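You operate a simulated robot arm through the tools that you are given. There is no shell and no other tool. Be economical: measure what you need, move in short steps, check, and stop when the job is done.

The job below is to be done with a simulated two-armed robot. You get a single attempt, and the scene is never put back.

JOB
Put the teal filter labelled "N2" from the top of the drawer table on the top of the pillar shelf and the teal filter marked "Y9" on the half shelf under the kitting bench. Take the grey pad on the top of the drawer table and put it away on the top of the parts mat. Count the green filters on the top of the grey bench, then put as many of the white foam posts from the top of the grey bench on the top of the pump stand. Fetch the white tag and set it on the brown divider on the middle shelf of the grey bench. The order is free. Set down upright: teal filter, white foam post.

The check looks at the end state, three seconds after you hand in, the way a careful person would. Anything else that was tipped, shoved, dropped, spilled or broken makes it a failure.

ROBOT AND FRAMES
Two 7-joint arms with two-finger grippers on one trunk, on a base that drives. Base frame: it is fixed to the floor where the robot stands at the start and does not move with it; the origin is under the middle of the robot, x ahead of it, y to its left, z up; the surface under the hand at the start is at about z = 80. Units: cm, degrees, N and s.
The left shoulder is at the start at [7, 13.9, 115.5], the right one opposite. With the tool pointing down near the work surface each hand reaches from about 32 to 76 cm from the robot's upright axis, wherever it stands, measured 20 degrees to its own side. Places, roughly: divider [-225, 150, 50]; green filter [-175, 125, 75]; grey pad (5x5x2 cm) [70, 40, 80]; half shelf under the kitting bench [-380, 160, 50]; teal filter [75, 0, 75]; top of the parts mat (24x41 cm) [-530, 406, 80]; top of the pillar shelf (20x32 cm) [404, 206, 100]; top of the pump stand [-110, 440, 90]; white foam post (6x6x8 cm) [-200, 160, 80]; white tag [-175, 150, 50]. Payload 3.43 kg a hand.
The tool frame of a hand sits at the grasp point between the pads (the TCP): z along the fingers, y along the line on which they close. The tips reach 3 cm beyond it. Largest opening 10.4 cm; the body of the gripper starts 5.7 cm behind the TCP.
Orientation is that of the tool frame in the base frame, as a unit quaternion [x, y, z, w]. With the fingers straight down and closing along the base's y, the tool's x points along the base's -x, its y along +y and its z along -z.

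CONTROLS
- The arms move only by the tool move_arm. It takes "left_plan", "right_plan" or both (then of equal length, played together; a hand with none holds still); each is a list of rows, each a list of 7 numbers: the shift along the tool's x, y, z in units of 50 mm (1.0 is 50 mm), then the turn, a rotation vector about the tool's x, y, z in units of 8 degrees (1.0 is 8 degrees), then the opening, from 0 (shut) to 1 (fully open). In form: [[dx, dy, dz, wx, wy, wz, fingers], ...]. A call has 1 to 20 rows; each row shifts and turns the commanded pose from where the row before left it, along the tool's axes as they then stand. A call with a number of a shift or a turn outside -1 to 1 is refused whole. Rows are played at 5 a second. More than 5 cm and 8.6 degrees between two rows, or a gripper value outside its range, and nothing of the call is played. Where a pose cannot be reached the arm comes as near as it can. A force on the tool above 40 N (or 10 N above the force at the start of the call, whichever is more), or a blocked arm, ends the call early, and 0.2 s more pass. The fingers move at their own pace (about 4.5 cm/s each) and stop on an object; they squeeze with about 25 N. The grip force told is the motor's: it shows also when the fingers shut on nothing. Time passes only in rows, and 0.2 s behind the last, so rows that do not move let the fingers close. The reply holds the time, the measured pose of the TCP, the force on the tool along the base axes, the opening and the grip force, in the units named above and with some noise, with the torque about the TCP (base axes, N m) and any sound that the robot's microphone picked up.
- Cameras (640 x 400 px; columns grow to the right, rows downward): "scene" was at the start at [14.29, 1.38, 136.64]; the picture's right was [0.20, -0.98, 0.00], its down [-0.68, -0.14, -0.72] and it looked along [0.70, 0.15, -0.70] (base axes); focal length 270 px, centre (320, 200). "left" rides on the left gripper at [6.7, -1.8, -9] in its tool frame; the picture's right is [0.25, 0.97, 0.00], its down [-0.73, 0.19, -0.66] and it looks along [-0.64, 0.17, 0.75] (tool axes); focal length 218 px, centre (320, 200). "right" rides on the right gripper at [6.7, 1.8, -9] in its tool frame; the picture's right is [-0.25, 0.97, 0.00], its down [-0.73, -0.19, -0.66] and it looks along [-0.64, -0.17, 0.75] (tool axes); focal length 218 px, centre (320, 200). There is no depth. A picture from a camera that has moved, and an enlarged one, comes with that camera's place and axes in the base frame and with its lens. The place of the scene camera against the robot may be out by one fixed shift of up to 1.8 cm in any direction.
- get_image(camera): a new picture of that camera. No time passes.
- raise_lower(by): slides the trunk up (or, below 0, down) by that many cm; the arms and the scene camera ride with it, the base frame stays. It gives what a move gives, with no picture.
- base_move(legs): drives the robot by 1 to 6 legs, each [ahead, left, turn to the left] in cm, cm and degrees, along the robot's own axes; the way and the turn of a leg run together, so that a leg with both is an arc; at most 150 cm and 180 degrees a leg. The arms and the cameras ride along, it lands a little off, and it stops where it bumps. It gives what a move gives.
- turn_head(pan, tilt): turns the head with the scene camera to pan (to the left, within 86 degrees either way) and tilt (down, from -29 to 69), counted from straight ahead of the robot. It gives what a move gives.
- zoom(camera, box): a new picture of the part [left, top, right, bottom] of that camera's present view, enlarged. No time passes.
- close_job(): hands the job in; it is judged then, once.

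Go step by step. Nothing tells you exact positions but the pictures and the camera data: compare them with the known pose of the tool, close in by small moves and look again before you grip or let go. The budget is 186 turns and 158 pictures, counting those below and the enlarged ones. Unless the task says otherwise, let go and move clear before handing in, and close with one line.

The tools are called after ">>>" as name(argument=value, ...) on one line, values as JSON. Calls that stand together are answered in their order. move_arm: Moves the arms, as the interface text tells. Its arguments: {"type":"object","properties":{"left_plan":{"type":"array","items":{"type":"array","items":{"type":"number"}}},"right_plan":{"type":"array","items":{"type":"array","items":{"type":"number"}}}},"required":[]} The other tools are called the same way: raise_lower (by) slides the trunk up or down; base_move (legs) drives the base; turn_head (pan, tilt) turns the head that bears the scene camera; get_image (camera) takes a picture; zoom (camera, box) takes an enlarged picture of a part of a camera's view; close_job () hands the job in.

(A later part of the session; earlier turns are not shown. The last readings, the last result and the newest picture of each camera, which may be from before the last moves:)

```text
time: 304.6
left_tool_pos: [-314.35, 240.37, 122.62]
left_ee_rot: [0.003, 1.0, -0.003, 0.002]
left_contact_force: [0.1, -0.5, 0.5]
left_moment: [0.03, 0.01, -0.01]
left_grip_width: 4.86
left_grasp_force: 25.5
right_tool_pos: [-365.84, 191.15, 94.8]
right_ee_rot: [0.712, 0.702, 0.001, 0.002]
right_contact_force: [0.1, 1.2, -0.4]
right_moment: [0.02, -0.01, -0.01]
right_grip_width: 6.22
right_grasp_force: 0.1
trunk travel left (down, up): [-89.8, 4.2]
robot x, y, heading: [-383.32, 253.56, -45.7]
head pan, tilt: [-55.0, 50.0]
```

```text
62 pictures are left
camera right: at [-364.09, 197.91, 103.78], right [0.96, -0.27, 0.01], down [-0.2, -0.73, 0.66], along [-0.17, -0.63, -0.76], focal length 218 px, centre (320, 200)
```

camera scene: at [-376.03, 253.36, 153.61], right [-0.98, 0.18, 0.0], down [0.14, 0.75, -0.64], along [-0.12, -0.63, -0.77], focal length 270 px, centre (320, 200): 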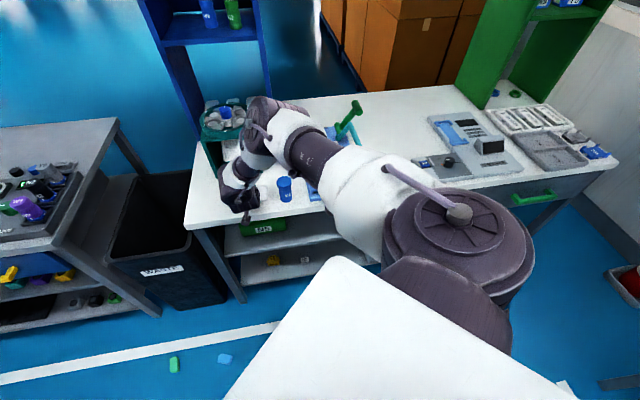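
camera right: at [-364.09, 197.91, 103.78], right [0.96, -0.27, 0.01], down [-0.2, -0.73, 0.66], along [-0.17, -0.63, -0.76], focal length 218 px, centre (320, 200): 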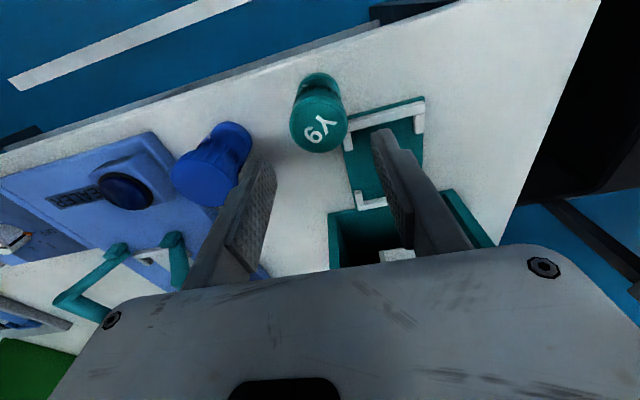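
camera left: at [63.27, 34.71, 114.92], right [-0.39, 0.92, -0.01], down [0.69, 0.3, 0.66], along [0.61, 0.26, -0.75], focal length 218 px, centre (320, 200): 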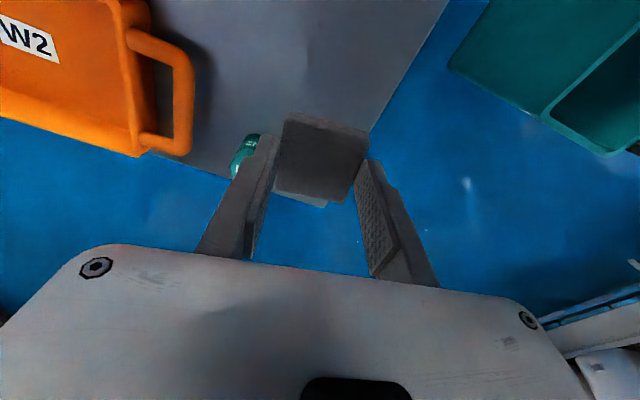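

Y9 stands upright at about (-365.8, 191.2). I'll back off, tilt the hand to about 78°, and extend it.

>>> base_move(legs=[[-17, 16.7, 0]])

>>> move_arm(right_plan=[[0, 0, 0, 0, -0.98, 0, 0.65], [0, 0, 0, 0, -0.98, 0, 0.65], [0, 0, 0, 0, -0.98, 0, 0.65], [0, 0, 0, 0, -0.98, 0, 0.65], [0, 0, 0, 0, -0.98, 0, 0.65], [0, 0, 0, 0, -0.98, 0, 0.65], [0, 0, 0, 0, -0.98, 0, 0.65], [0, 0, 0, 0, -0.98, 0, 0.65], [0, 0, 0, 0, -0.98, 0, 0.65], [0, 0, 0, 0, -0.98, 0, 0.65], [-0.1, 0, 0.5, 0, 0, 0, 0.65], [-0.1, 0, 0.5, 0, 0, 0, 0.65], [-0.1, 0, 0.5, 0, 0, 0, 0.65], [-0.1, 0, 0.5, 0, 0, 0, 0.65]])

>>> get_image(camera="right")

>>> get_image(camera="scene")

```text
time: 306.4
left_tool_pos: [-314.62, 263.92, 122.62]
left_ee_rot: [0.004, 1.0, -0.002, 0.0]
left_contact_force: [-1.0, 0.1, 0.5]
left_moment: [0.06, 0.02, -0.02]
left_grip_width: 4.82
left_grasp_force: 25.0
right_tool_pos: [-366.14, 214.8, 94.63]
right_ee_rot: [0.712, 0.702, 0.002, 0.001]
right_contact_force: [1.0, 0.8, 0.2]
right_moment: [0.04, 0.01, -0.03]
right_grip_width: 6.25
right_grasp_force: 0.1
trunk travel left (down, up): [-89.8, 4.2]
robot x, y, heading: [-383.35, 277.26, -45.4]
head pan, tilt: [-55.0, 50.0]
```

```text
time: 309.4
left_tool_pos: [-314.82, 264.15, 122.75]
left_ee_rot: [0.004, 1.0, -0.002, 0.0]
left_contact_force: [0.2, -0.1, 0.1]
left_moment: [0.01, 0.0, 0.02]
left_grip_width: 4.84
left_grasp_force: 25.0
right_tool_pos: [-366.13, 205.08, 93.12]
right_ee_rot: [0.582, 0.574, -0.408, 0.407]
right_contact_force: [-0.1, -0.5, 0.7]
right_moment: [0.01, -0.01, -0.01]
right_grip_width: 6.74
right_grasp_force: 0.0
right hand out of reach, approached as far as the arm can: row 10
trunk travel left (down, up): [-89.8, 4.2]
robot x, y, heading: [-383.67, 277.47, -45.6]
head pan, tilt: [-55.0, 50.0]
```

```text
61 pictures are left
camera right: at [-364.37, 215.68, 89.89], right [0.97, -0.1, 0.24], down [-0.19, 0.38, 0.91], along [-0.18, -0.92, 0.34], focal length 218 px, centre (320, 200)
```

right: 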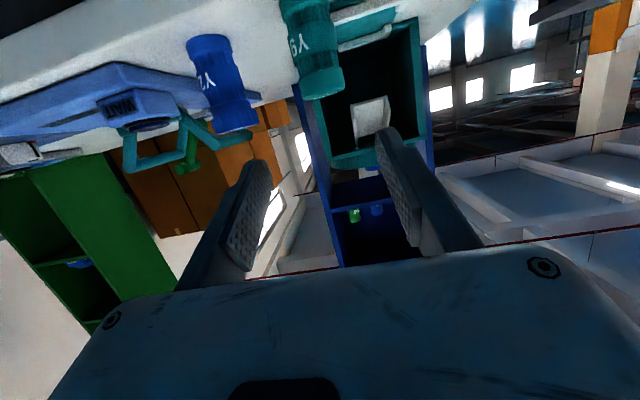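

```text
60 pictures are left
camera scene: at [-380.44, 265.65, 160.61], right [-0.98, 0.18, 0.0], down [0.14, 0.75, -0.64], along [-0.12, -0.63, -0.77], focal length 270 px, centre (320, 200)
```

scene: 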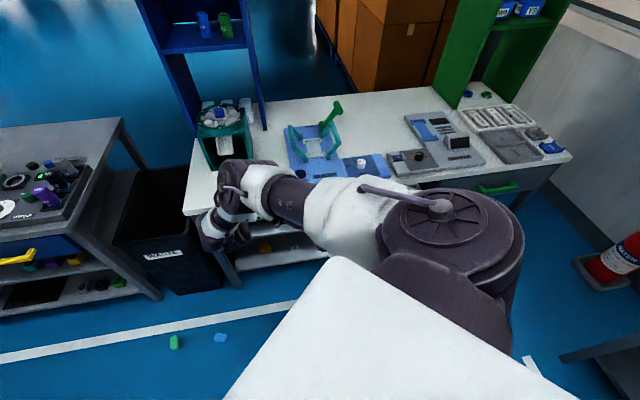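

The hand is tilted 70° and lined up with Y9. I'll come down beside the bench and slide forward around it.

>>> raise_lower(by=-8.3)

>>> base_move(legs=[[10.1, -9.5, 0]])

>>> get_image(camera="right")

```text
time: 310.6
left_tool_pos: [-314.77, 264.17, 114.34]
left_ee_rot: [0.005, 1.0, -0.003, 0.001]
left_contact_force: [0.4, -0.4, -0.1]
left_moment: [-0.01, 0.0, -0.01]
left_grip_width: 4.84
left_grasp_force: 24.7
right_tool_pos: [-366.22, 205.03, 84.98]
right_ee_rot: [0.583, 0.572, -0.41, 0.406]
right_contact_force: [-0.1, -0.5, 0.6]
right_moment: [0.01, 0.03, 0.01]
right_grip_width: 6.78
right_grasp_force: 0.0
trunk travel left (down, up): [-81.5, 12.5]
robot x, y, heading: [-383.28, 277.1, -45.4]
head pan, tilt: [-55.0, 50.0]
```

```text
time: 311.9
left_tool_pos: [-314.42, 250.81, 114.46]
left_ee_rot: [0.003, 1.0, -0.003, 0.001]
left_contact_force: [-0.3, -0.6, -0.1]
left_moment: [-0.01, 0.01, 0.0]
left_grip_width: 4.82
left_grasp_force: 25.0
right_tool_pos: [-366.02, 191.47, 84.94]
right_ee_rot: [0.582, 0.572, -0.41, 0.408]
right_contact_force: [0.1, -0.5, 0.1]
right_moment: [-0.01, -0.01, -0.01]
right_grip_width: 6.79
right_grasp_force: 0.1
trunk travel left (down, up): [-81.5, 12.5]
robot x, y, heading: [-383.55, 263.69, -45.6]
head pan, tilt: [-55.0, 50.0]
```

```text
59 pictures are left
camera right: at [-364.08, 202.14, 81.75], right [0.97, -0.1, 0.24], down [-0.19, 0.38, 0.91], along [-0.18, -0.92, 0.35], focal length 218 px, centre (320, 200)
```

right: 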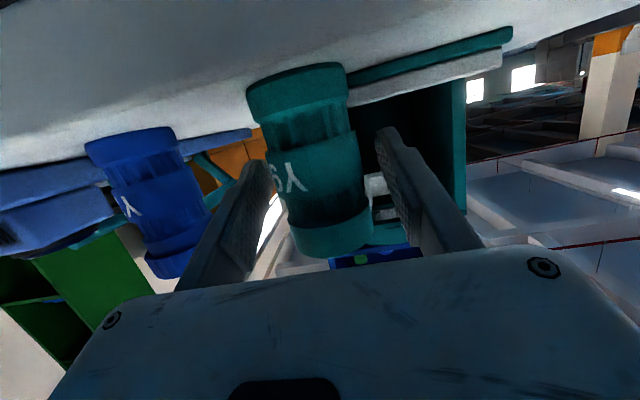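

Y9 is upright between the pads. Closing, lifting, and backing out.

>>> move_arm(right_plan=[[0, 0, 0, 0, 0, 0, 0.3], [0, 0, 0, 0, 0, 0, 0.2], [0, 0, 0, 0, 0, 0, 0.2], [0, 0, 0, 0, 0, 0, 0.2], [0, 0, 0, 0, 0, 0, 0.2]])

>>> raise_lower(by=6)

>>> base_move(legs=[[-11.2, 11, 0], [-18.2, -18.6, 0]])

>>> get_image(camera="right")

```text
time: 313.1
left_tool_pos: [-314.38, 250.62, 114.42]
left_ee_rot: [0.004, 1.0, -0.002, 0.0]
left_contact_force: [0.4, -0.1, 0.2]
left_moment: [0.0, 0.02, -0.01]
left_grip_width: 4.84
left_grasp_force: 25.2
right_tool_pos: [-365.96, 191.24, 84.83]
right_ee_rot: [0.582, 0.573, -0.408, 0.408]
right_contact_force: [-0.4, 0.6, -0.3]
right_moment: [0.01, -0.02, 0.02]
right_grip_width: 4.24
right_grasp_force: 24.9
trunk travel left (down, up): [-81.5, 12.5]
robot x, y, heading: [-383.38, 263.56, -45.8]
head pan, tilt: [-55.0, 50.0]
```

```text
time: 314.1
left_tool_pos: [-314.41, 250.61, 120.41]
left_ee_rot: [0.004, 1.0, -0.003, 0.001]
left_contact_force: [-1.4, 0.8, 0.3]
left_moment: [0.0, 0.0, -0.01]
left_grip_width: 4.83
left_grasp_force: 25.5
right_tool_pos: [-365.81, 191.34, 90.9]
right_ee_rot: [0.582, 0.574, -0.408, 0.407]
right_contact_force: [0.6, -0.1, 0.3]
right_moment: [-0.05, -0.01, 0.02]
right_grip_width: 4.25
right_grasp_force: 24.7
trunk travel left (down, up): [-87.5, 6.5]
robot x, y, heading: [-383.36, 263.43, -45.6]
head pan, tilt: [-55.0, 50.0]
```

```text
time: 316.9
left_tool_pos: [-340.5, 265.68, 120.26]
left_ee_rot: [0.004, 1.0, -0.003, 0.0]
left_contact_force: [0.5, 0.1, 0.2]
left_moment: [-0.04, 0.0, -0.02]
left_grip_width: 4.8
left_grasp_force: 24.8
right_tool_pos: [-392.12, 206.51, 90.8]
right_ee_rot: [0.582, 0.573, -0.409, 0.406]
right_contact_force: [0.5, -0.7, -0.7]
right_moment: [0.01, 0.03, 0.0]
right_grip_width: 4.23
right_grasp_force: 24.6
trunk travel left (down, up): [-87.5, 6.5]
robot x, y, heading: [-409.83, 278.75, -45.9]
head pan, tilt: [-55.0, 50.0]
```

```text
58 pictures are left
camera right: at [-390.28, 217.24, 87.6], right [0.97, -0.1, 0.24], down [-0.19, 0.38, 0.91], along [-0.18, -0.92, 0.35], focal length 218 px, centre (320, 200)
```

right: 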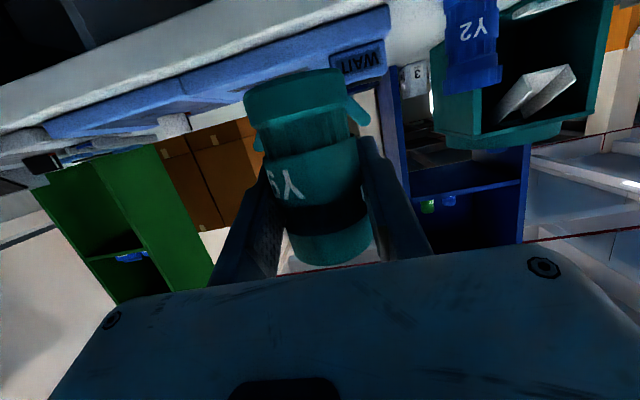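

Y9 is held level at 70° tilt. I'll extend the arm a bit more for elbow clearance, then back off and lower to shelf height.

>>> move_arm(right_plan=[[-0.137, 0, 0.376, 0, 0, 0, 0.2], [-0.137, 0, 0.376, 0, 0, 0, 0.2], [-0.137, 0, 0.376, 0, 0, 0, 0.2], [-0.137, 0, 0.376, 0, 0, 0, 0.2]])

>>> base_move(legs=[[-5.5, 5.3, 0]])

>>> raise_lower(by=-31)

>>> get_image(camera="right")

>>> get_image(camera="scene")

```text
time: 317.9
left_tool_pos: [-340.82, 265.76, 120.46]
left_ee_rot: [0.005, 1.0, -0.003, 0.001]
left_contact_force: [0.7, 0.7, -0.4]
left_moment: [0.03, 0.0, 0.03]
left_grip_width: 4.85
left_grasp_force: 25.2
right_tool_pos: [-392.77, 199.69, 91.47]
right_ee_rot: [0.583, 0.573, -0.408, 0.406]
right_contact_force: [-0.4, -0.8, -1.1]
right_moment: [-0.01, -0.03, 0.03]
right_grip_width: 4.24
right_grasp_force: 24.9
right hand out of reach, approached as far as the arm can: row 4
trunk travel left (down, up): [-87.5, 6.5]
robot x, y, heading: [-410.06, 278.59, -45.7]
head pan, tilt: [-55.0, 50.0]
```

```text
time: 319.0
left_tool_pos: [-340.77, 272.43, 120.2]
left_ee_rot: [0.005, 1.0, 0.0, 0.001]
left_contact_force: [0.1, -0.7, -0.4]
left_moment: [0.05, -0.02, -0.03]
left_grip_width: 4.85
left_grasp_force: 24.8
right_tool_pos: [-392.8, 206.82, 90.97]
right_ee_rot: [0.585, 0.573, -0.408, 0.405]
right_contact_force: [-0.4, -1.3, -1.6]
right_moment: [-0.05, 0.01, 0.04]
right_grip_width: 4.24
right_grasp_force: 24.7
trunk travel left (down, up): [-87.5, 6.5]
robot x, y, heading: [-409.8, 286.0, -45.5]
head pan, tilt: [-55.0, 50.0]
```

```text
time: 322.1
left_tool_pos: [-340.67, 273.18, 89.4]
left_ee_rot: [0.004, 1.0, -0.002, 0.001]
left_contact_force: [0.0, -0.1, -0.2]
left_moment: [0.0, 0.01, 0.01]
left_grip_width: 4.85
left_grasp_force: 24.9
right_tool_pos: [-392.85, 207.15, 60.58]
right_ee_rot: [0.584, 0.573, -0.408, 0.406]
right_contact_force: [0.1, -0.7, -1.1]
right_moment: [0.0, 0.01, 0.01]
right_grip_width: 4.25
right_grasp_force: 24.9
trunk travel left (down, up): [-56.5, 37.5]
robot x, y, heading: [-409.62, 285.95, -45.6]
head pan, tilt: [-55.0, 50.0]
```

```text
57 pictures are left
camera right: at [-390.94, 217.91, 57.27], right [0.96, -0.1, 0.24], down [-0.19, 0.38, 0.91], along [-0.18, -0.92, 0.34], focal length 218 px, centre (320, 200)
```

right: 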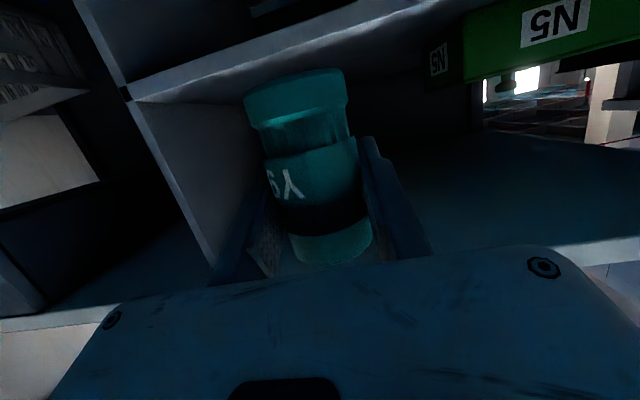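

```text
56 pictures are left
camera scene: at [-406.48, 274.76, 127.32], right [-0.98, 0.18, 0.0], down [0.14, 0.75, -0.64], along [-0.12, -0.63, -0.77], focal length 270 px, centre (320, 200)
```

scene: 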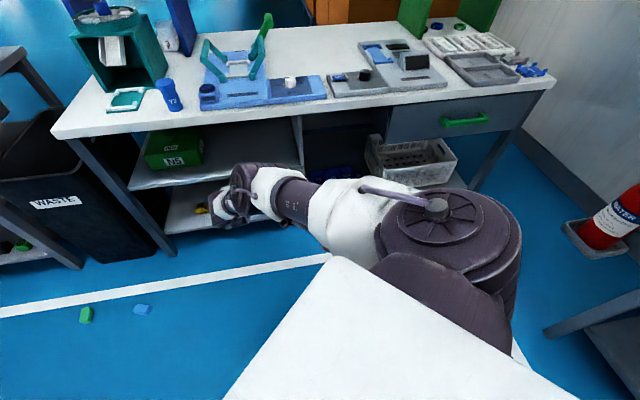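

The arm is now low with its elbow in front of the bench. I'll move in towards the shelf in two steps, checking on the way.

>>> base_move(legs=[[10.4, -9.4, 0]])

>>> zoom(camera="scene", box=[120, 60, 360, 240])

>>> get_image(camera="right")

```text
time: 323.4
left_tool_pos: [-340.47, 259.12, 89.35]
left_ee_rot: [0.005, 1.0, -0.002, 0.001]
left_contact_force: [0.3, 0.2, -0.5]
left_moment: [-0.01, -0.03, -0.01]
left_grip_width: 4.84
left_grasp_force: 25.3
right_tool_pos: [-392.6, 193.45, 60.42]
right_ee_rot: [0.584, 0.572, -0.409, 0.406]
right_contact_force: [-0.4, 0.5, -0.8]
right_moment: [-0.01, -0.04, 0.02]
right_grip_width: 4.24
right_grasp_force: 25.0
trunk travel left (down, up): [-56.5, 37.5]
robot x, y, heading: [-409.46, 272.4, -45.5]
head pan, tilt: [-55.0, 50.0]
```

```text
2.22 times, centred on (240, 150) of scene
camera zoom: at [-406.13, 260.85, 127.31], right [-0.98, 0.19, 0.0], down [0.14, 0.75, -0.64], along [-0.12, -0.63, -0.77], focal length 600 px, centre (498, 311)
```

zoom: 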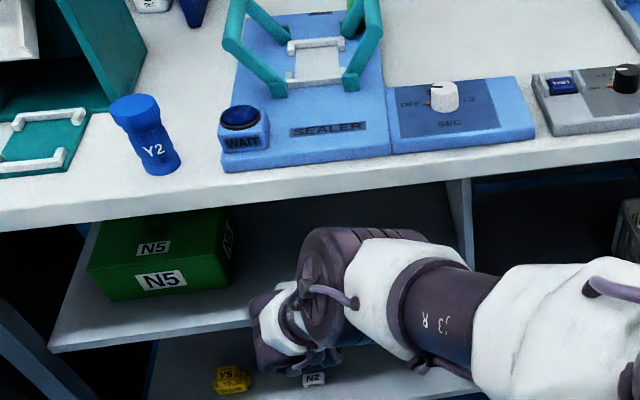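

```text
54 pictures are left
camera right: at [-390.68, 204.01, 57.23], right [0.96, -0.1, 0.24], down [-0.19, 0.38, 0.91], along [-0.18, -0.92, 0.34], focal length 218 px, centre (320, 200)
```

right: 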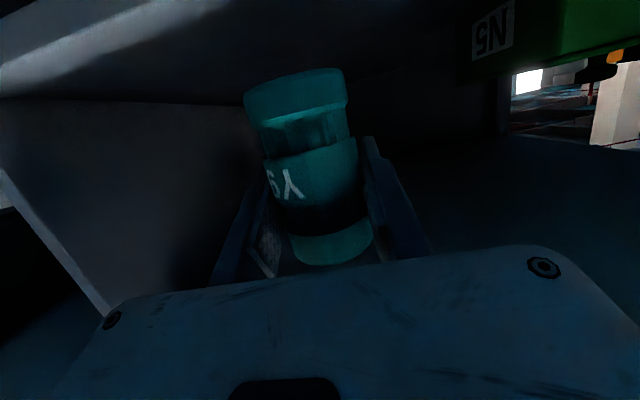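

Plenty of clearance. Moving in the last 8 cm and lowering towards the shelf.

>>> base_move(legs=[[5.9, -5.4, 0]])

>>> raise_lower(by=-5)

>>> raise_lower(by=-0.8)

>>> get_image(camera="right")

```text
time: 324.4
left_tool_pos: [-340.25, 251.14, 89.31]
left_ee_rot: [0.005, 1.0, -0.002, 0.001]
left_contact_force: [0.1, -0.6, -0.1]
left_moment: [-0.01, -0.01, 0.01]
left_grip_width: 4.83
left_grasp_force: 25.1
right_tool_pos: [-392.48, 185.38, 60.48]
right_ee_rot: [0.584, 0.572, -0.409, 0.407]
right_contact_force: [-1.1, -0.6, 0.5]
right_moment: [-0.01, -0.02, 0.02]
right_grip_width: 4.27
right_grasp_force: 24.9
trunk travel left (down, up): [-56.5, 37.5]
robot x, y, heading: [-409.32, 264.7, -45.7]
head pan, tilt: [-55.0, 50.0]
```

```text
time: 325.4
left_tool_pos: [-340.24, 251.3, 84.44]
left_ee_rot: [0.005, 1.0, -0.003, 0.001]
left_contact_force: [0.3, -0.6, 1.1]
left_moment: [0.02, 0.02, -0.01]
left_grip_width: 4.85
left_grasp_force: 24.6
right_tool_pos: [-392.49, 185.43, 55.5]
right_ee_rot: [0.584, 0.572, -0.409, 0.406]
right_contact_force: [0.2, 0.4, -1.3]
right_moment: [-0.02, 0.0, 0.03]
right_grip_width: 4.26
right_grasp_force: 25.4
trunk travel left (down, up): [-51.5, 42.5]
robot x, y, heading: [-409.28, 264.36, -45.8]
head pan, tilt: [-55.0, 50.0]
```

```text
time: 325.9
left_tool_pos: [-340.19, 251.34, 83.64]
left_ee_rot: [0.005, 1.0, -0.003, 0.001]
left_contact_force: [0.0, -0.7, 0.5]
left_moment: [0.01, 0.0, -0.02]
left_grip_width: 4.84
left_grasp_force: 25.3
right_tool_pos: [-392.53, 185.43, 54.91]
right_ee_rot: [0.585, 0.571, -0.409, 0.406]
right_contact_force: [0.8, -0.8, 4.0]
right_moment: [-0.03, 0.06, -0.03]
right_grip_width: 4.25
right_grasp_force: 24.7
trunk travel left (down, up): [-50.7, 43.3]
robot x, y, heading: [-409.16, 264.5, -45.6]
head pan, tilt: [-55.0, 50.0]
```

```text
53 pictures are left
camera right: at [-390.47, 196.07, 51.56], right [0.96, -0.1, 0.25], down [-0.19, 0.38, 0.91], along [-0.18, -0.92, 0.35], focal length 218 px, centre (320, 200)
```

right: 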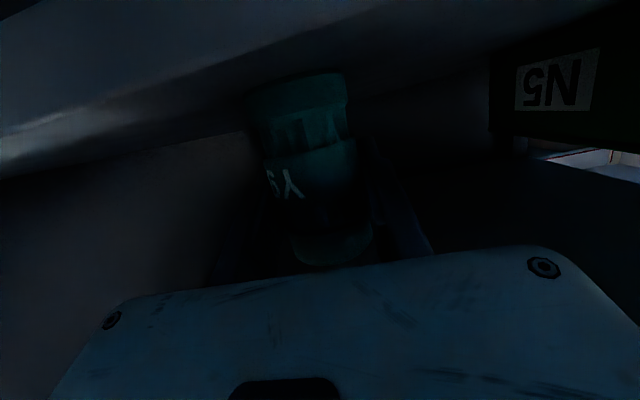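

Light contact (4 N): Y9 stands on the shelf at z≈50.5. Opening and backing straight out.

>>> move_arm(right_plan=[[0, 0, 0, 0, 0, 0, 0.5], [0, 0, 0, 0, 0, 0, 0.58], [0, 0, 0, 0, 0, 0, 0.62], [0, 0, 0, 0, 0, 0, 0.62]])

>>> base_move(legs=[[-15, 14.5, 0]])

>>> get_image(camera="right")

```text
time: 326.9
left_tool_pos: [-340.16, 251.39, 83.6]
left_ee_rot: [0.005, 1.0, -0.002, 0.001]
left_contact_force: [-0.7, -1.0, -0.4]
left_moment: [-0.01, -0.01, -0.03]
left_grip_width: 4.82
left_grasp_force: 24.8
right_tool_pos: [-392.44, 185.5, 54.72]
right_ee_rot: [0.584, 0.571, -0.409, 0.406]
right_contact_force: [-0.8, 0.2, 0.8]
right_moment: [-0.01, -0.01, 0.0]
right_grip_width: 6.45
right_grasp_force: 0.1
trunk travel left (down, up): [-50.7, 43.3]
robot x, y, heading: [-409.28, 264.29, -45.7]
head pan, tilt: [-55.0, 50.0]
```

```text
time: 328.6
left_tool_pos: [-340.14, 271.82, 83.65]
left_ee_rot: [0.008, 1.0, -0.003, 0.0]
left_contact_force: [-1.1, -0.3, 0.1]
left_moment: [-0.01, 0.01, 0.02]
left_grip_width: 4.83
left_grasp_force: 24.5
right_tool_pos: [-392.53, 206.13, 54.8]
right_ee_rot: [0.585, 0.57, -0.41, 0.406]
right_contact_force: [0.8, 0.2, 0.9]
right_moment: [0.0, -0.01, 0.02]
right_grip_width: 6.44
right_grasp_force: 0.1
trunk travel left (down, up): [-50.7, 43.3]
robot x, y, heading: [-408.99, 285.07, -45.9]
head pan, tilt: [-55.0, 50.0]
```

```text
52 pictures are left
camera right: at [-390.66, 216.89, 51.5], right [0.96, -0.1, 0.25], down [-0.19, 0.38, 0.91], along [-0.19, -0.92, 0.35], focal length 218 px, centre (320, 200)
```

right: 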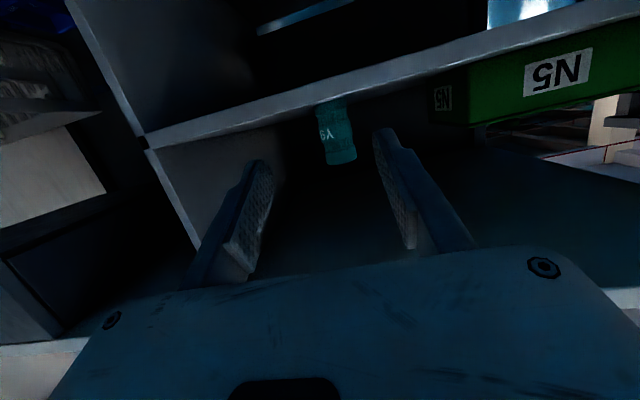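

Y9 stands upright on the half shelf. Next is the pad: I'll raise the trunk, retract the right hand, turn west and look for the parts mat.

>>> raise_lower(by=33)

>>> move_arm(right_plan=[[0, 0, -0.8, 0, 0, 0, 0.5], [0, 0, -0.8, 0, 0, 0, 0.5], [0, 0, -0.8, 0, 1, 0, 0.5], [0, 0, -0.6, 0, 1, 0, 0.5], [0, 0, -0.6, 0, 1, 0, 0.5], [0, 0, -0.4, 0, 1, 0, 0.5], [0, 0, 0, 0, 1, 0, 0.5], [0, 0, 0, 0, 1, 0, 0.5], [0, 0, 0, 0, 1, 0, 0.5], [0, 0, 0, 0, 1, 0, 0.5], [0, 0, 0, 0, 0.7, 0, 0.5]])

>>> base_move(legs=[[0, 0, -134]])

>>> turn_head(pan=-30, tilt=25)

>>> get_image(camera="scene")

```text
time: 331.8
left_tool_pos: [-340.16, 271.89, 116.67]
left_ee_rot: [0.007, 1.0, -0.002, 0.001]
left_contact_force: [0.1, -0.4, 0.2]
left_moment: [0.01, 0.02, 0.01]
left_grip_width: 4.83
left_grasp_force: 24.9
right_tool_pos: [-392.7, 206.14, 87.67]
right_ee_rot: [0.585, 0.571, -0.41, 0.405]
right_contact_force: [-0.4, -0.6, 0.0]
right_moment: [-0.03, 0.04, 0.0]
right_grip_width: 6.45
right_grasp_force: 0.0
trunk travel left (down, up): [-83.7, 10.3]
robot x, y, heading: [-409.08, 286.02, -45.9]
head pan, tilt: [-55.0, 50.0]
```

```text
time: 334.2
left_tool_pos: [-340.08, 271.81, 116.48]
left_ee_rot: [0.007, 1.0, -0.003, 0.001]
left_contact_force: [0.6, 0.3, 0.7]
left_moment: [-0.01, 0.0, 0.04]
left_grip_width: 4.83
left_grasp_force: 24.6
right_tool_pos: [-392.37, 223.87, 96.29]
right_ee_rot: [0.714, 0.7, -0.002, 0.006]
right_contact_force: [-0.8, 0.9, -0.1]
right_moment: [0.02, 0.0, -0.03]
right_grip_width: 5.2
right_grasp_force: 0.1
trunk travel left (down, up): [-83.7, 10.3]
robot x, y, heading: [-408.79, 285.51, -45.9]
head pan, tilt: [-55.0, 50.0]
```

```text
time: 340.0
left_tool_pos: [-463.1, 240.2, 116.61]
left_ee_rot: [0.906, 0.422, -0.001, -0.002]
left_contact_force: [-0.3, -0.1, -0.5]
left_moment: [0.04, 0.02, 0.0]
left_grip_width: 4.83
left_grasp_force: 24.7
right_tool_pos: [-467.34, 310.8, 96.32]
right_ee_rot: [0.939, -0.345, -0.008, 0.001]
right_contact_force: [-0.2, -0.4, 0.5]
right_moment: [-0.02, -0.01, -0.02]
right_grip_width: 5.2
right_grasp_force: 0.1
trunk travel left (down, up): [-83.7, 10.3]
robot x, y, heading: [-409.1, 285.36, -174.9]
head pan, tilt: [-55.0, 50.0]
```

```text
time: 340.9
left_tool_pos: [-463.09, 240.1, 116.59]
left_ee_rot: [0.906, 0.422, -0.002, -0.002]
left_contact_force: [0.3, 0.1, -0.9]
left_moment: [0.0, -0.03, 0.0]
left_grip_width: 4.86
left_grasp_force: 25.3
right_tool_pos: [-467.39, 310.83, 96.19]
right_ee_rot: [0.939, -0.344, -0.008, 0.001]
right_contact_force: [-0.4, 0.1, -0.1]
right_moment: [0.01, 0.02, 0.01]
right_grip_width: 5.21
right_grasp_force: 0.1
trunk travel left (down, up): [-83.7, 10.3]
robot x, y, heading: [-409.22, 285.29, -174.9]
head pan, tilt: [-30.0, 25.0]
```

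```text
51 pictures are left
camera scene: at [-421.32, 288.44, 158.26], right [0.42, 0.91, 0.0], down [0.38, -0.18, -0.91], along [-0.82, 0.38, -0.42], focal length 270 px, centre (320, 200)
```

scene: 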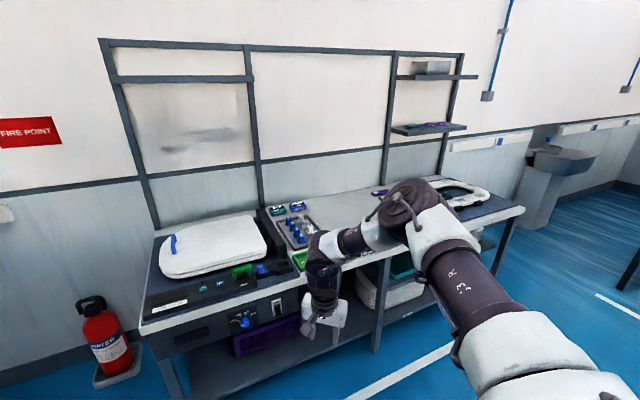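

The west bench's front edge is at x≈-502 and the mat should be near its north part, behind my arm. I'll strafe north and look.

>>> base_move(legs=[[20, 0, -5.1], [0, -135, 0]])

>>> turn_head(pan=10, tilt=35)

>>> get_image(camera="scene")

```text
time: 348.8
left_tool_pos: [-486.89, 379.62, 116.65]
left_ee_rot: [0.923, 0.384, -0.001, -0.002]
left_contact_force: [0.4, -0.1, -0.3]
left_moment: [0.03, 0.0, 0.01]
left_grip_width: 4.82
left_grasp_force: 24.7
right_tool_pos: [-485.06, 450.52, 96.29]
right_ee_rot: [0.923, -0.384, -0.008, 0.0]
right_contact_force: [0.0, -0.4, -0.3]
right_moment: [-0.01, -0.01, -0.02]
right_grip_width: 5.21
right_grasp_force: 0.0
trunk travel left (down, up): [-83.7, 10.3]
robot x, y, heading: [-429.36, 419.85, -180.1]
head pan, tilt: [-30.0, 25.0]
```

```text
time: 349.9
left_tool_pos: [-486.77, 379.68, 116.67]
left_ee_rot: [0.923, 0.384, -0.001, -0.002]
left_contact_force: [-0.2, 0.4, 0.0]
left_moment: [-0.03, 0.03, -0.01]
left_grip_width: 4.8
left_grasp_force: 25.5
right_tool_pos: [-485.1, 450.5, 96.33]
right_ee_rot: [0.923, -0.385, -0.008, 0.0]
right_contact_force: [-0.5, 0.4, -1.1]
right_moment: [-0.04, 0.03, 0.02]
right_grip_width: 5.24
right_grasp_force: 0.1
trunk travel left (down, up): [-83.7, 10.3]
robot x, y, heading: [-429.22, 419.86, -180.1]
head pan, tilt: [10.0, 35.0]
```

```text
50 pictures are left
camera scene: at [-441.77, 418.11, 156.69], right [-0.17, 0.98, 0.0], down [0.56, 0.1, -0.82], along [-0.81, -0.14, -0.57], focal length 270 px, centre (320, 200)
```

scene: 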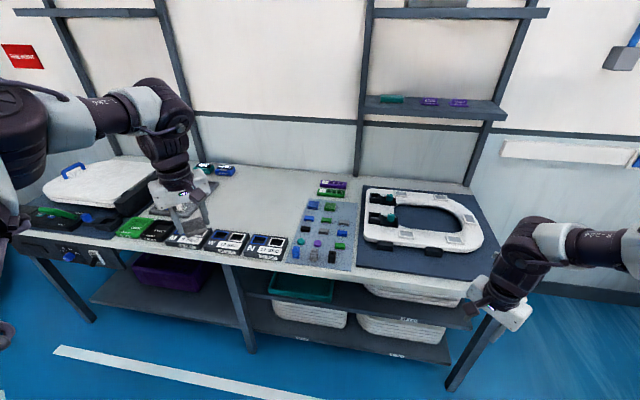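

The parts mat is the grey-blue mat covered with small parts. I'll zoom in to find a free spot for the pad.

>>> zoom(camera="scene", box=[270, 170, 380, 280])

```text
3.64 times, centred on (325, 225) of scene
camera zoom: at [-441.77, 418.11, 156.69], right [-0.17, 0.98, 0.0], down [0.56, 0.1, -0.82], along [-0.81, -0.14, -0.57], focal length 982 px, centre (302, 109)
```

zoom: 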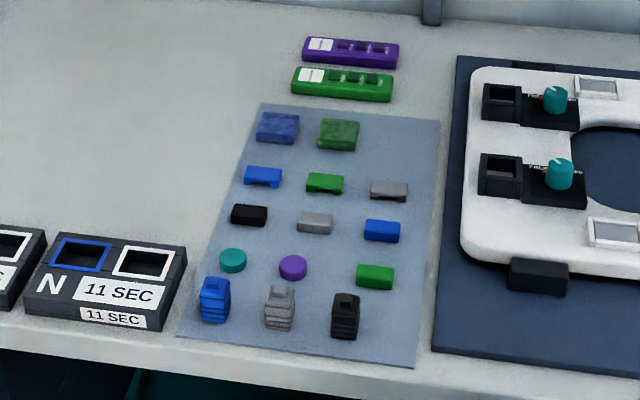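

There's an empty slot at the mat's back right, about (-544.5, 413), beside the blue and green pads. I'll turn to heading 135° so the pad is square to the mat, and extend the left arm.

>>> base_move(legs=[[0, 0, -44.9]])

>>> move_arm(left_plan=[[-0.6, -0.2, 0, 0, 0, 0, 0.3], [-0.6, -0.2, 0, 0, 0, 0, 0.3], [-0.6, -0.2, 0, 0, 0, 0, 0.3]])

>>> turn_head(pan=35, tilt=35)

>>> get_image(camera="scene")

```text
time: 352.3
left_tool_pos: [-498.71, 430.67, 116.54]
left_ee_rot: [1.0, 0.011, -0.001, -0.003]
left_contact_force: [-0.6, 0.0, -0.5]
left_moment: [0.0, 0.01, -0.03]
left_grip_width: 4.83
left_grasp_force: 24.4
right_tool_pos: [-448.48, 480.56, 96.28]
right_ee_rot: [0.713, -0.701, -0.008, -0.003]
right_contact_force: [-0.6, 0.2, -0.7]
right_moment: [-0.01, 0.05, -0.01]
right_grip_width: 5.19
right_grasp_force: 0.0
trunk travel left (down, up): [-83.7, 10.3]
robot x, y, heading: [-429.45, 420.29, 136.1]
head pan, tilt: [10.0, 35.0]
```

```text
time: 353.1
left_tool_pos: [-502.8, 429.31, 115.94]
left_ee_rot: [1.0, 0.012, -0.002, -0.004]
left_contact_force: [-0.2, 0.3, 0.3]
left_moment: [0.06, -0.01, -0.02]
left_grip_width: 4.83
left_grasp_force: 24.8
left hand out of reach, approached as far as the arm can: row 1, 2, 3
right_tool_pos: [-448.36, 480.48, 96.41]
right_ee_rot: [0.713, -0.701, -0.008, -0.002]
right_contact_force: [-0.3, -0.6, -0.5]
right_moment: [0.02, -0.02, 0.02]
right_grip_width: 5.19
right_grasp_force: 0.0
trunk travel left (down, up): [-83.7, 10.3]
robot x, y, heading: [-429.42, 419.92, 136.1]
head pan, tilt: [10.0, 35.0]
```

```text
time: 354.0
left_tool_pos: [-502.89, 429.55, 115.86]
left_ee_rot: [1.0, 0.011, -0.002, -0.003]
left_contact_force: [-0.2, -0.1, -0.3]
left_moment: [0.05, 0.01, -0.02]
left_grip_width: 4.81
left_grasp_force: 24.7
right_tool_pos: [-448.52, 480.71, 96.34]
right_ee_rot: [0.713, -0.701, -0.008, -0.003]
right_contact_force: [-0.6, -0.1, 0.9]
right_moment: [-0.03, 0.0, -0.01]
right_grip_width: 5.19
right_grasp_force: 0.1
trunk travel left (down, up): [-83.7, 10.3]
robot x, y, heading: [-429.38, 420.07, 136.3]
head pan, tilt: [35.0, 35.0]
```

```text
48 pictures are left
camera scene: at [-440.42, 424.54, 156.68], right [0.15, 0.99, 0.0], down [0.57, -0.09, -0.82], along [-0.81, 0.12, -0.57], focal length 270 px, centre (320, 200)
```

scene: 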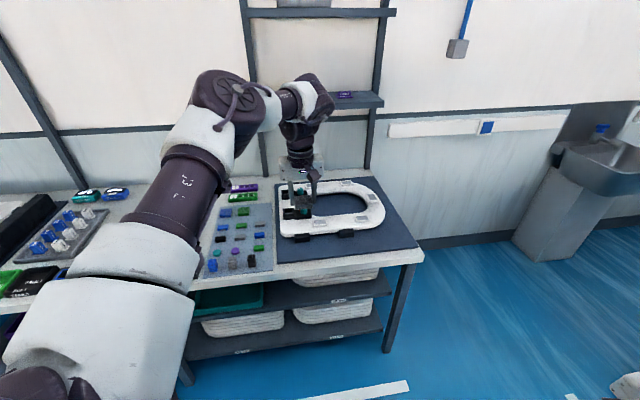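

The arm is extended to its limit. I'll drive so the pad is above the slot, with the base staying about 32 cm from the bench edge.

>>> base_move(legs=[[9, 20, 0], [9.1, 20.2, 0]])

>>> raise_lower(by=-20)

>>> get_image(camera="left")

```text
time: 357.0
left_tool_pos: [-543.29, 413.31, 116.03]
left_ee_rot: [1.0, 0.012, -0.003, -0.004]
left_contact_force: [0.4, -1.1, -0.1]
left_moment: [-0.01, 0.0, 0.05]
left_grip_width: 4.82
left_grasp_force: 25.3
right_tool_pos: [-489.01, 464.46, 96.34]
right_ee_rot: [0.714, -0.7, -0.007, -0.001]
right_contact_force: [-0.5, -0.6, -1.0]
right_moment: [0.0, -0.01, 0.01]
right_grip_width: 5.22
right_grasp_force: 0.0
trunk travel left (down, up): [-83.7, 10.3]
robot x, y, heading: [-469.81, 403.64, 136.4]
head pan, tilt: [35.0, 35.0]
```

```text
time: 359.1
left_tool_pos: [-543.53, 413.18, 95.93]
left_ee_rot: [1.0, 0.012, -0.002, -0.003]
left_contact_force: [0.4, -0.1, -0.1]
left_moment: [-0.02, 0.0, 0.0]
left_grip_width: 4.84
left_grasp_force: 25.8
right_tool_pos: [-489.19, 464.39, 76.28]
right_ee_rot: [0.714, -0.7, -0.007, -0.002]
right_contact_force: [-0.4, 0.3, 0.1]
right_moment: [0.02, -0.03, 0.03]
right_grip_width: 5.18
right_grasp_force: 0.1
trunk travel left (down, up): [-63.7, 30.3]
robot x, y, heading: [-470.07, 404.0, 136.4]
head pan, tilt: [35.0, 35.0]
```

```text
47 pictures are left
camera left: at [-536.77, 415.01, 104.94], right [0.28, -0.96, -0.01], down [-0.72, -0.21, 0.66], along [-0.63, -0.18, -0.75], focal length 218 px, centre (320, 200)
```

left: 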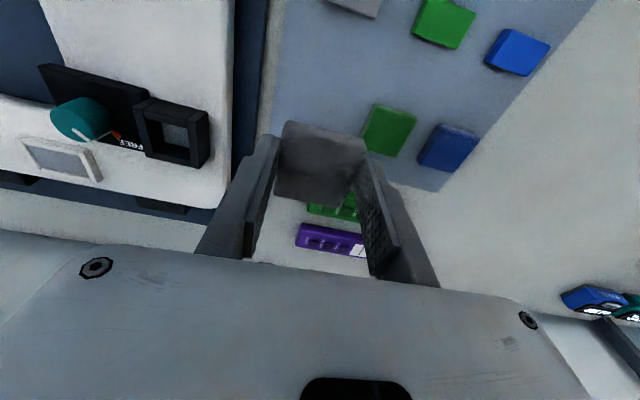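

The pad hovers over the empty slot with a good gap to the green pad. Lowering.

>>> raise_lower(by=-10.8)

>>> raise_lower(by=-0.5)

>>> get_image(camera="left")

```text
time: 360.6
left_tool_pos: [-543.65, 413.16, 85.16]
left_ee_rot: [1.0, 0.012, -0.002, -0.004]
left_contact_force: [0.1, -0.1, -0.2]
left_moment: [-0.01, -0.01, 0.01]
left_grip_width: 4.81
left_grasp_force: 24.8
right_tool_pos: [-489.18, 464.47, 65.4]
right_ee_rot: [0.713, -0.701, -0.007, -0.001]
right_contact_force: [-0.6, 0.5, -0.4]
right_moment: [0.01, 0.0, -0.01]
right_grip_width: 5.2
right_grasp_force: 0.0
trunk travel left (down, up): [-52.9, 41.1]
robot x, y, heading: [-469.95, 403.52, 136.2]
head pan, tilt: [35.0, 35.0]
```

```text
time: 361.1
left_tool_pos: [-543.58, 413.3, 84.62]
left_ee_rot: [1.0, 0.013, -0.002, -0.003]
left_contact_force: [-1.0, 0.0, -0.1]
left_moment: [-0.02, 0.01, -0.02]
left_grip_width: 4.84
left_grasp_force: 24.8
right_tool_pos: [-489.1, 464.38, 64.93]
right_ee_rot: [0.714, -0.7, -0.008, -0.002]
right_contact_force: [0.2, 0.1, 0.1]
right_moment: [0.0, -0.03, -0.01]
right_grip_width: 5.19
right_grasp_force: 0.1
trunk travel left (down, up): [-52.4, 41.6]
robot x, y, heading: [-469.91, 403.91, 136.4]
head pan, tilt: [35.0, 35.0]
```

```text
46 pictures are left
camera left: at [-536.78, 415.01, 93.62], right [0.28, -0.96, -0.01], down [-0.72, -0.21, 0.66], along [-0.63, -0.18, -0.75], focal length 218 px, centre (320, 200)
```

left: 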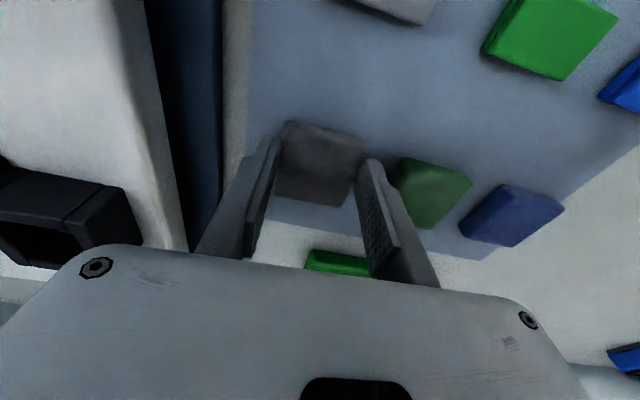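

>>> raise_lower(by=-0.3)

>>> raise_lower(by=-0.3)

```text
time: 361.6
left_tool_pos: [-543.44, 413.2, 84.32]
left_ee_rot: [1.0, 0.012, -0.002, -0.004]
left_contact_force: [0.3, 0.2, -0.3]
left_moment: [0.02, 0.03, -0.02]
left_grip_width: 4.84
left_grasp_force: 25.0
right_tool_pos: [-489.18, 464.29, 64.68]
right_ee_rot: [0.714, -0.7, -0.007, -0.002]
right_contact_force: [0.5, 0.2, 0.5]
right_moment: [0.01, 0.0, -0.01]
right_grip_width: 5.21
right_grasp_force: 0.1
trunk travel left (down, up): [-52.1, 41.9]
robot x, y, heading: [-469.62, 403.71, 136.4]
head pan, tilt: [35.0, 35.0]
```

```text
time: 362.1
left_tool_pos: [-543.56, 413.32, 84.22]
left_ee_rot: [1.0, 0.012, -0.003, -0.005]
left_contact_force: [-2.9, -0.7, 12.2]
left_moment: [-0.23, 0.15, 0.0]
left_grip_width: 4.81
left_grasp_force: 25.1
right_tool_pos: [-489.08, 464.47, 64.45]
right_ee_rot: [0.713, -0.701, -0.008, -0.002]
right_contact_force: [0.6, 0.4, 0.3]
right_moment: [0.0, 0.02, 0.02]
right_grip_width: 5.19
right_grasp_force: 0.0
trunk travel left (down, up): [-51.8, 42.2]
robot x, y, heading: [-469.8, 403.59, 136.3]
head pan, tilt: [35.0, 35.0]
```

Contact. Opening just slightly and lifting straight up.

>>> move_arm(left_plan=[[0, 0, 0, 0, 0, 0, 0.55], [0, 0, 0, 0, 0, 0, 0.57], [0, 0, 0, 0, 0, 0, 0.57]])

>>> raise_lower(by=20)

>>> get_image(camera="left")

```text
time: 362.9
left_tool_pos: [-543.65, 413.23, 83.85]
left_ee_rot: [1.0, 0.012, -0.002, -0.003]
left_contact_force: [0.2, 0.2, -0.3]
left_moment: [0.0, 0.03, 0.01]
left_grip_width: 5.93
left_grasp_force: 0.1
right_tool_pos: [-489.29, 464.54, 64.35]
right_ee_rot: [0.714, -0.7, -0.008, -0.002]
right_contact_force: [-0.1, 0.4, 0.2]
right_moment: [0.02, -0.03, 0.01]
right_grip_width: 5.21
right_grasp_force: 0.0
trunk travel left (down, up): [-51.8, 42.2]
robot x, y, heading: [-470.1, 403.76, 136.4]
head pan, tilt: [35.0, 35.0]
```

```text
time: 365.1
left_tool_pos: [-543.57, 413.29, 103.93]
left_ee_rot: [1.0, 0.012, -0.001, -0.004]
left_contact_force: [0.2, 0.1, 0.6]
left_moment: [0.01, 0.03, 0.02]
left_grip_width: 5.94
left_grasp_force: 0.1
right_tool_pos: [-489.1, 464.42, 84.44]
right_ee_rot: [0.714, -0.7, -0.007, -0.002]
right_contact_force: [-0.3, -1.4, 0.5]
right_moment: [-0.02, -0.01, -0.01]
right_grip_width: 5.19
right_grasp_force: 0.1
trunk travel left (down, up): [-71.8, 22.2]
robot x, y, heading: [-470.22, 403.55, 136.5]
head pan, tilt: [35.0, 35.0]
```

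```text
45 pictures are left
camera left: at [-536.8, 415.02, 113.0], right [0.28, -0.96, -0.01], down [-0.72, -0.21, 0.66], along [-0.63, -0.18, -0.75], focal length 218 px, centre (320, 200)
```

left: 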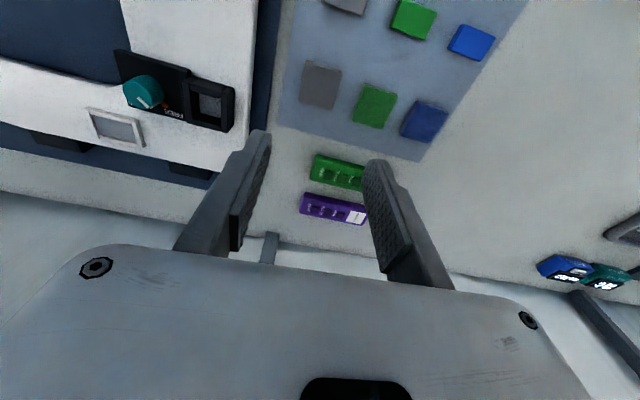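

The pad lies square on the mat in the empty slot. Now to the grey bench: I'll back off, return to the aisle, and face it from the north.

>>> base_move(legs=[[-25, 0, 0], [-76, 46, 0], [0, 0, 133.6], [25, 100, 0], [0, 110, 0]])

>>> turn_head(pan=0, tilt=35)

>>> get_image(camera="scene")

```text
time: 385.5
left_tool_pos: [-196.84, 238.11, 104.13]
left_ee_rot: [0.336, 0.942, -0.003, 0.0]
left_contact_force: [0.6, -0.3, -0.4]
left_moment: [0.04, -0.01, 0.01]
left_grip_width: 5.92
left_grasp_force: 0.0
right_tool_pos: [-271.49, 234.65, 84.24]
right_ee_rot: [0.905, 0.425, -0.004, 0.005]
right_contact_force: [0.5, -0.5, 0.2]
right_moment: [0.02, 0.01, -0.02]
right_grip_width: 5.2
right_grasp_force: 0.1
trunk travel left (down, up): [-71.8, 22.2]
robot x, y, heading: [-246.63, 293.19, -84.1]
head pan, tilt: [35.0, 35.0]
stopped in leg 5: the robot was blocked; the commanded pose is now the measured one
```

```text
time: 386.5
left_tool_pos: [-196.73, 238.26, 104.25]
left_ee_rot: [0.336, 0.942, -0.004, 0.001]
left_contact_force: [0.7, -0.1, 0.2]
left_moment: [0.0, -0.03, 0.01]
left_grip_width: 5.93
left_grasp_force: 0.1
right_tool_pos: [-271.43, 234.69, 84.31]
right_ee_rot: [0.905, 0.426, -0.005, 0.006]
right_contact_force: [-0.6, -0.3, 0.6]
right_moment: [-0.01, 0.01, -0.01]
right_grip_width: 5.18
right_grasp_force: 0.1
trunk travel left (down, up): [-71.8, 22.2]
robot x, y, heading: [-246.21, 293.27, -84.1]
head pan, tilt: [0.0, 35.0]
```

```text
44 pictures are left
camera scene: at [-243.9, 279.19, 144.79], right [-0.99, -0.1, 0.0], down [-0.06, 0.57, -0.82], along [0.09, -0.81, -0.57], focal length 270 px, centre (320, 200)
```

scene: 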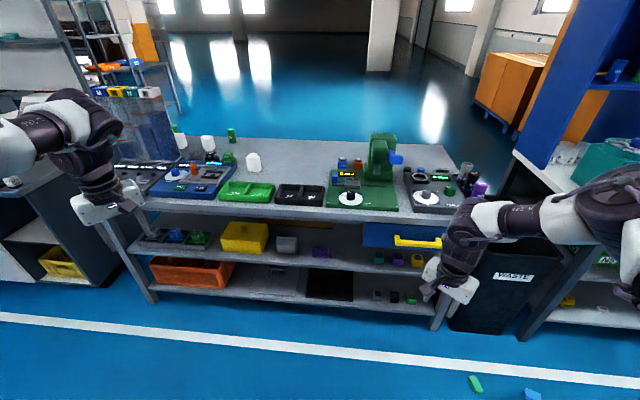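

The base was blocked in the last leg. I'll look left and behind to see what it touched.

>>> turn_head(pan=86, tilt=45)

>>> get_image(camera="scene")

```text
time: 388.1
left_tool_pos: [-196.62, 238.3, 104.11]
left_ee_rot: [0.335, 0.942, -0.004, 0.0]
left_contact_force: [-0.4, 0.3, -0.5]
left_moment: [0.0, -0.01, 0.0]
left_grip_width: 5.93
left_grasp_force: 0.1
right_tool_pos: [-271.22, 234.73, 84.35]
right_ee_rot: [0.905, 0.426, -0.005, 0.005]
right_contact_force: [-0.8, -0.1, 0.6]
right_moment: [-0.03, -0.02, 0.02]
right_grip_width: 5.19
right_grasp_force: 0.0
trunk travel left (down, up): [-71.8, 22.2]
robot x, y, heading: [-246.36, 293.35, -84.2]
head pan, tilt: [85.9, 45.0]
```

```text
43 pictures are left
camera scene: at [-236.52, 288.21, 143.31], right [0.03, -1.0, 0.0], down [-0.71, -0.02, -0.71], along [0.71, 0.02, -0.71], focal length 270 px, centre (320, 200)
```

scene: 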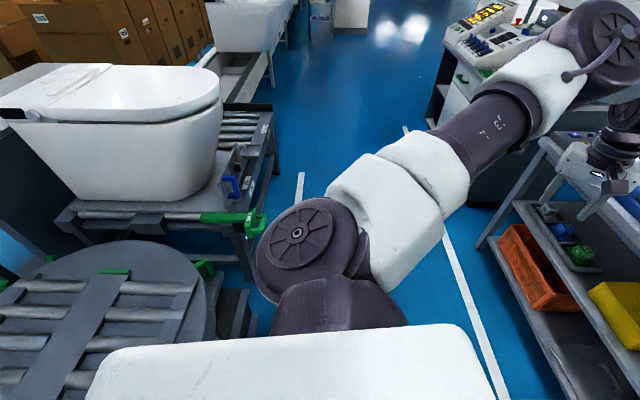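

It touched the turntable conveyor on the north side; everything there looks undisturbed. I'll move off it toward the bench, square up, and zoom in on the bench top.

>>> base_move(legs=[[24, 0, 0], [4, 14, -5.8]])

>>> turn_head(pan=20, tilt=35)

>>> zoom(camera="scene", box=[150, 60, 410, 230])

>>> get_image(camera="scene")

```text
time: 390.8
left_tool_pos: [-185.4, 206.49, 104.12]
left_ee_rot: [0.381, 0.924, -0.004, 0.001]
left_contact_force: [0.5, 0.4, 0.0]
left_moment: [-0.02, 0.0, -0.03]
left_grip_width: 5.93
left_grasp_force: 0.2
right_tool_pos: [-260.12, 210.17, 84.25]
right_ee_rot: [0.924, 0.382, -0.005, 0.006]
right_contact_force: [-0.7, -0.4, 0.6]
right_moment: [-0.05, -0.01, 0.0]
right_grip_width: 5.2
right_grasp_force: 0.1
trunk travel left (down, up): [-71.8, 22.2]
robot x, y, heading: [-229.68, 265.93, -89.9]
head pan, tilt: [85.9, 45.0]
```

```text
time: 392.2
left_tool_pos: [-185.31, 206.33, 104.08]
left_ee_rot: [0.382, 0.924, -0.004, 0.0]
left_contact_force: [0.2, 0.5, -0.2]
left_moment: [-0.01, 0.0, 0.01]
left_grip_width: 5.9
left_grasp_force: 0.1
right_tool_pos: [-259.83, 209.99, 84.25]
right_ee_rot: [0.924, 0.382, -0.005, 0.005]
right_contact_force: [1.0, 0.2, 0.6]
right_moment: [0.01, 0.02, 0.03]
right_grip_width: 5.18
right_grasp_force: 0.0
trunk travel left (down, up): [-71.8, 22.2]
robot x, y, heading: [-229.57, 265.73, -89.8]
head pan, tilt: [20.0, 35.0]
```

```text
2.35 times, centred on (280, 145) of scene
camera zoom: at [-225.12, 252.3, 144.79], right [-0.94, -0.35, 0.0], down [-0.2, 0.54, -0.82], along [0.29, -0.77, -0.57], focal length 636 px, centre (414, 329)
```

zoom: 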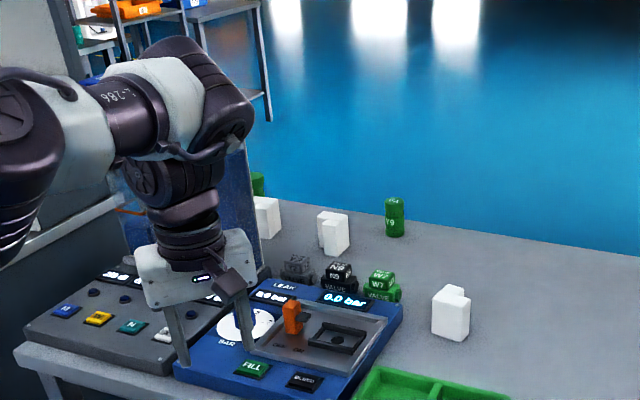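

```text
41 pictures are left
camera scene: at [-225.12, 252.3, 144.79], right [-0.94, -0.35, 0.0], down [-0.2, 0.54, -0.82], along [0.29, -0.77, -0.57], focal length 270 px, centre (320, 200)
```

scene: 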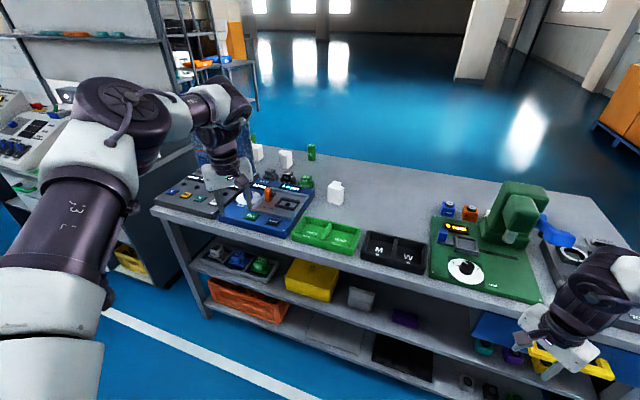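

I see at least two green filters and three white posts; the arm hides part of the bench, so I'll check with the left hand's camera.

>>> get_image(camera="left")

```text
40 pictures are left
camera left: at [-191.2, 209.84, 113.09], right [0.5, 0.86, -0.01], down [0.65, -0.37, 0.66], along [0.57, -0.34, -0.75], focal length 218 px, centre (320, 200)
```

left: 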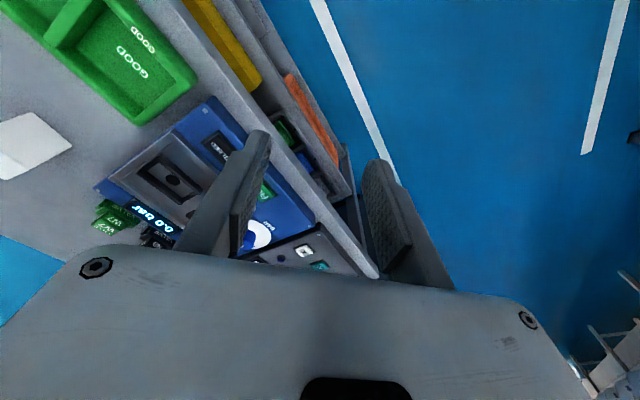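

Two green filters stand on the bench top, so two posts are needed. The posts, tag and divider lie nearer the bench's south side, so I'll fetch N2 first by the east route and then do those from the south.

>>> base_move(legs=[[0, 125, 0], [0, 125, 0]])

```text
time: 404.7
left_tool_pos: [70.74, 210.07, 104.13]
left_ee_rot: [0.388, 0.922, -0.005, 0.001]
left_contact_force: [-0.7, 0.5, 0.0]
left_moment: [0.03, 0.0, -0.03]
left_grip_width: 5.94
left_grasp_force: 0.1
right_tool_pos: [-3.86, 215.01, 84.37]
right_ee_rot: [0.928, 0.374, -0.006, 0.005]
right_contact_force: [-0.3, 0.4, -0.2]
right_moment: [-0.01, 0.0, 0.0]
right_grip_width: 5.23
right_grasp_force: 0.0
trunk travel left (down, up): [-71.8, 22.2]
robot x, y, heading: [27.65, 270.46, -90.5]
head pan, tilt: [20.0, 35.0]
```

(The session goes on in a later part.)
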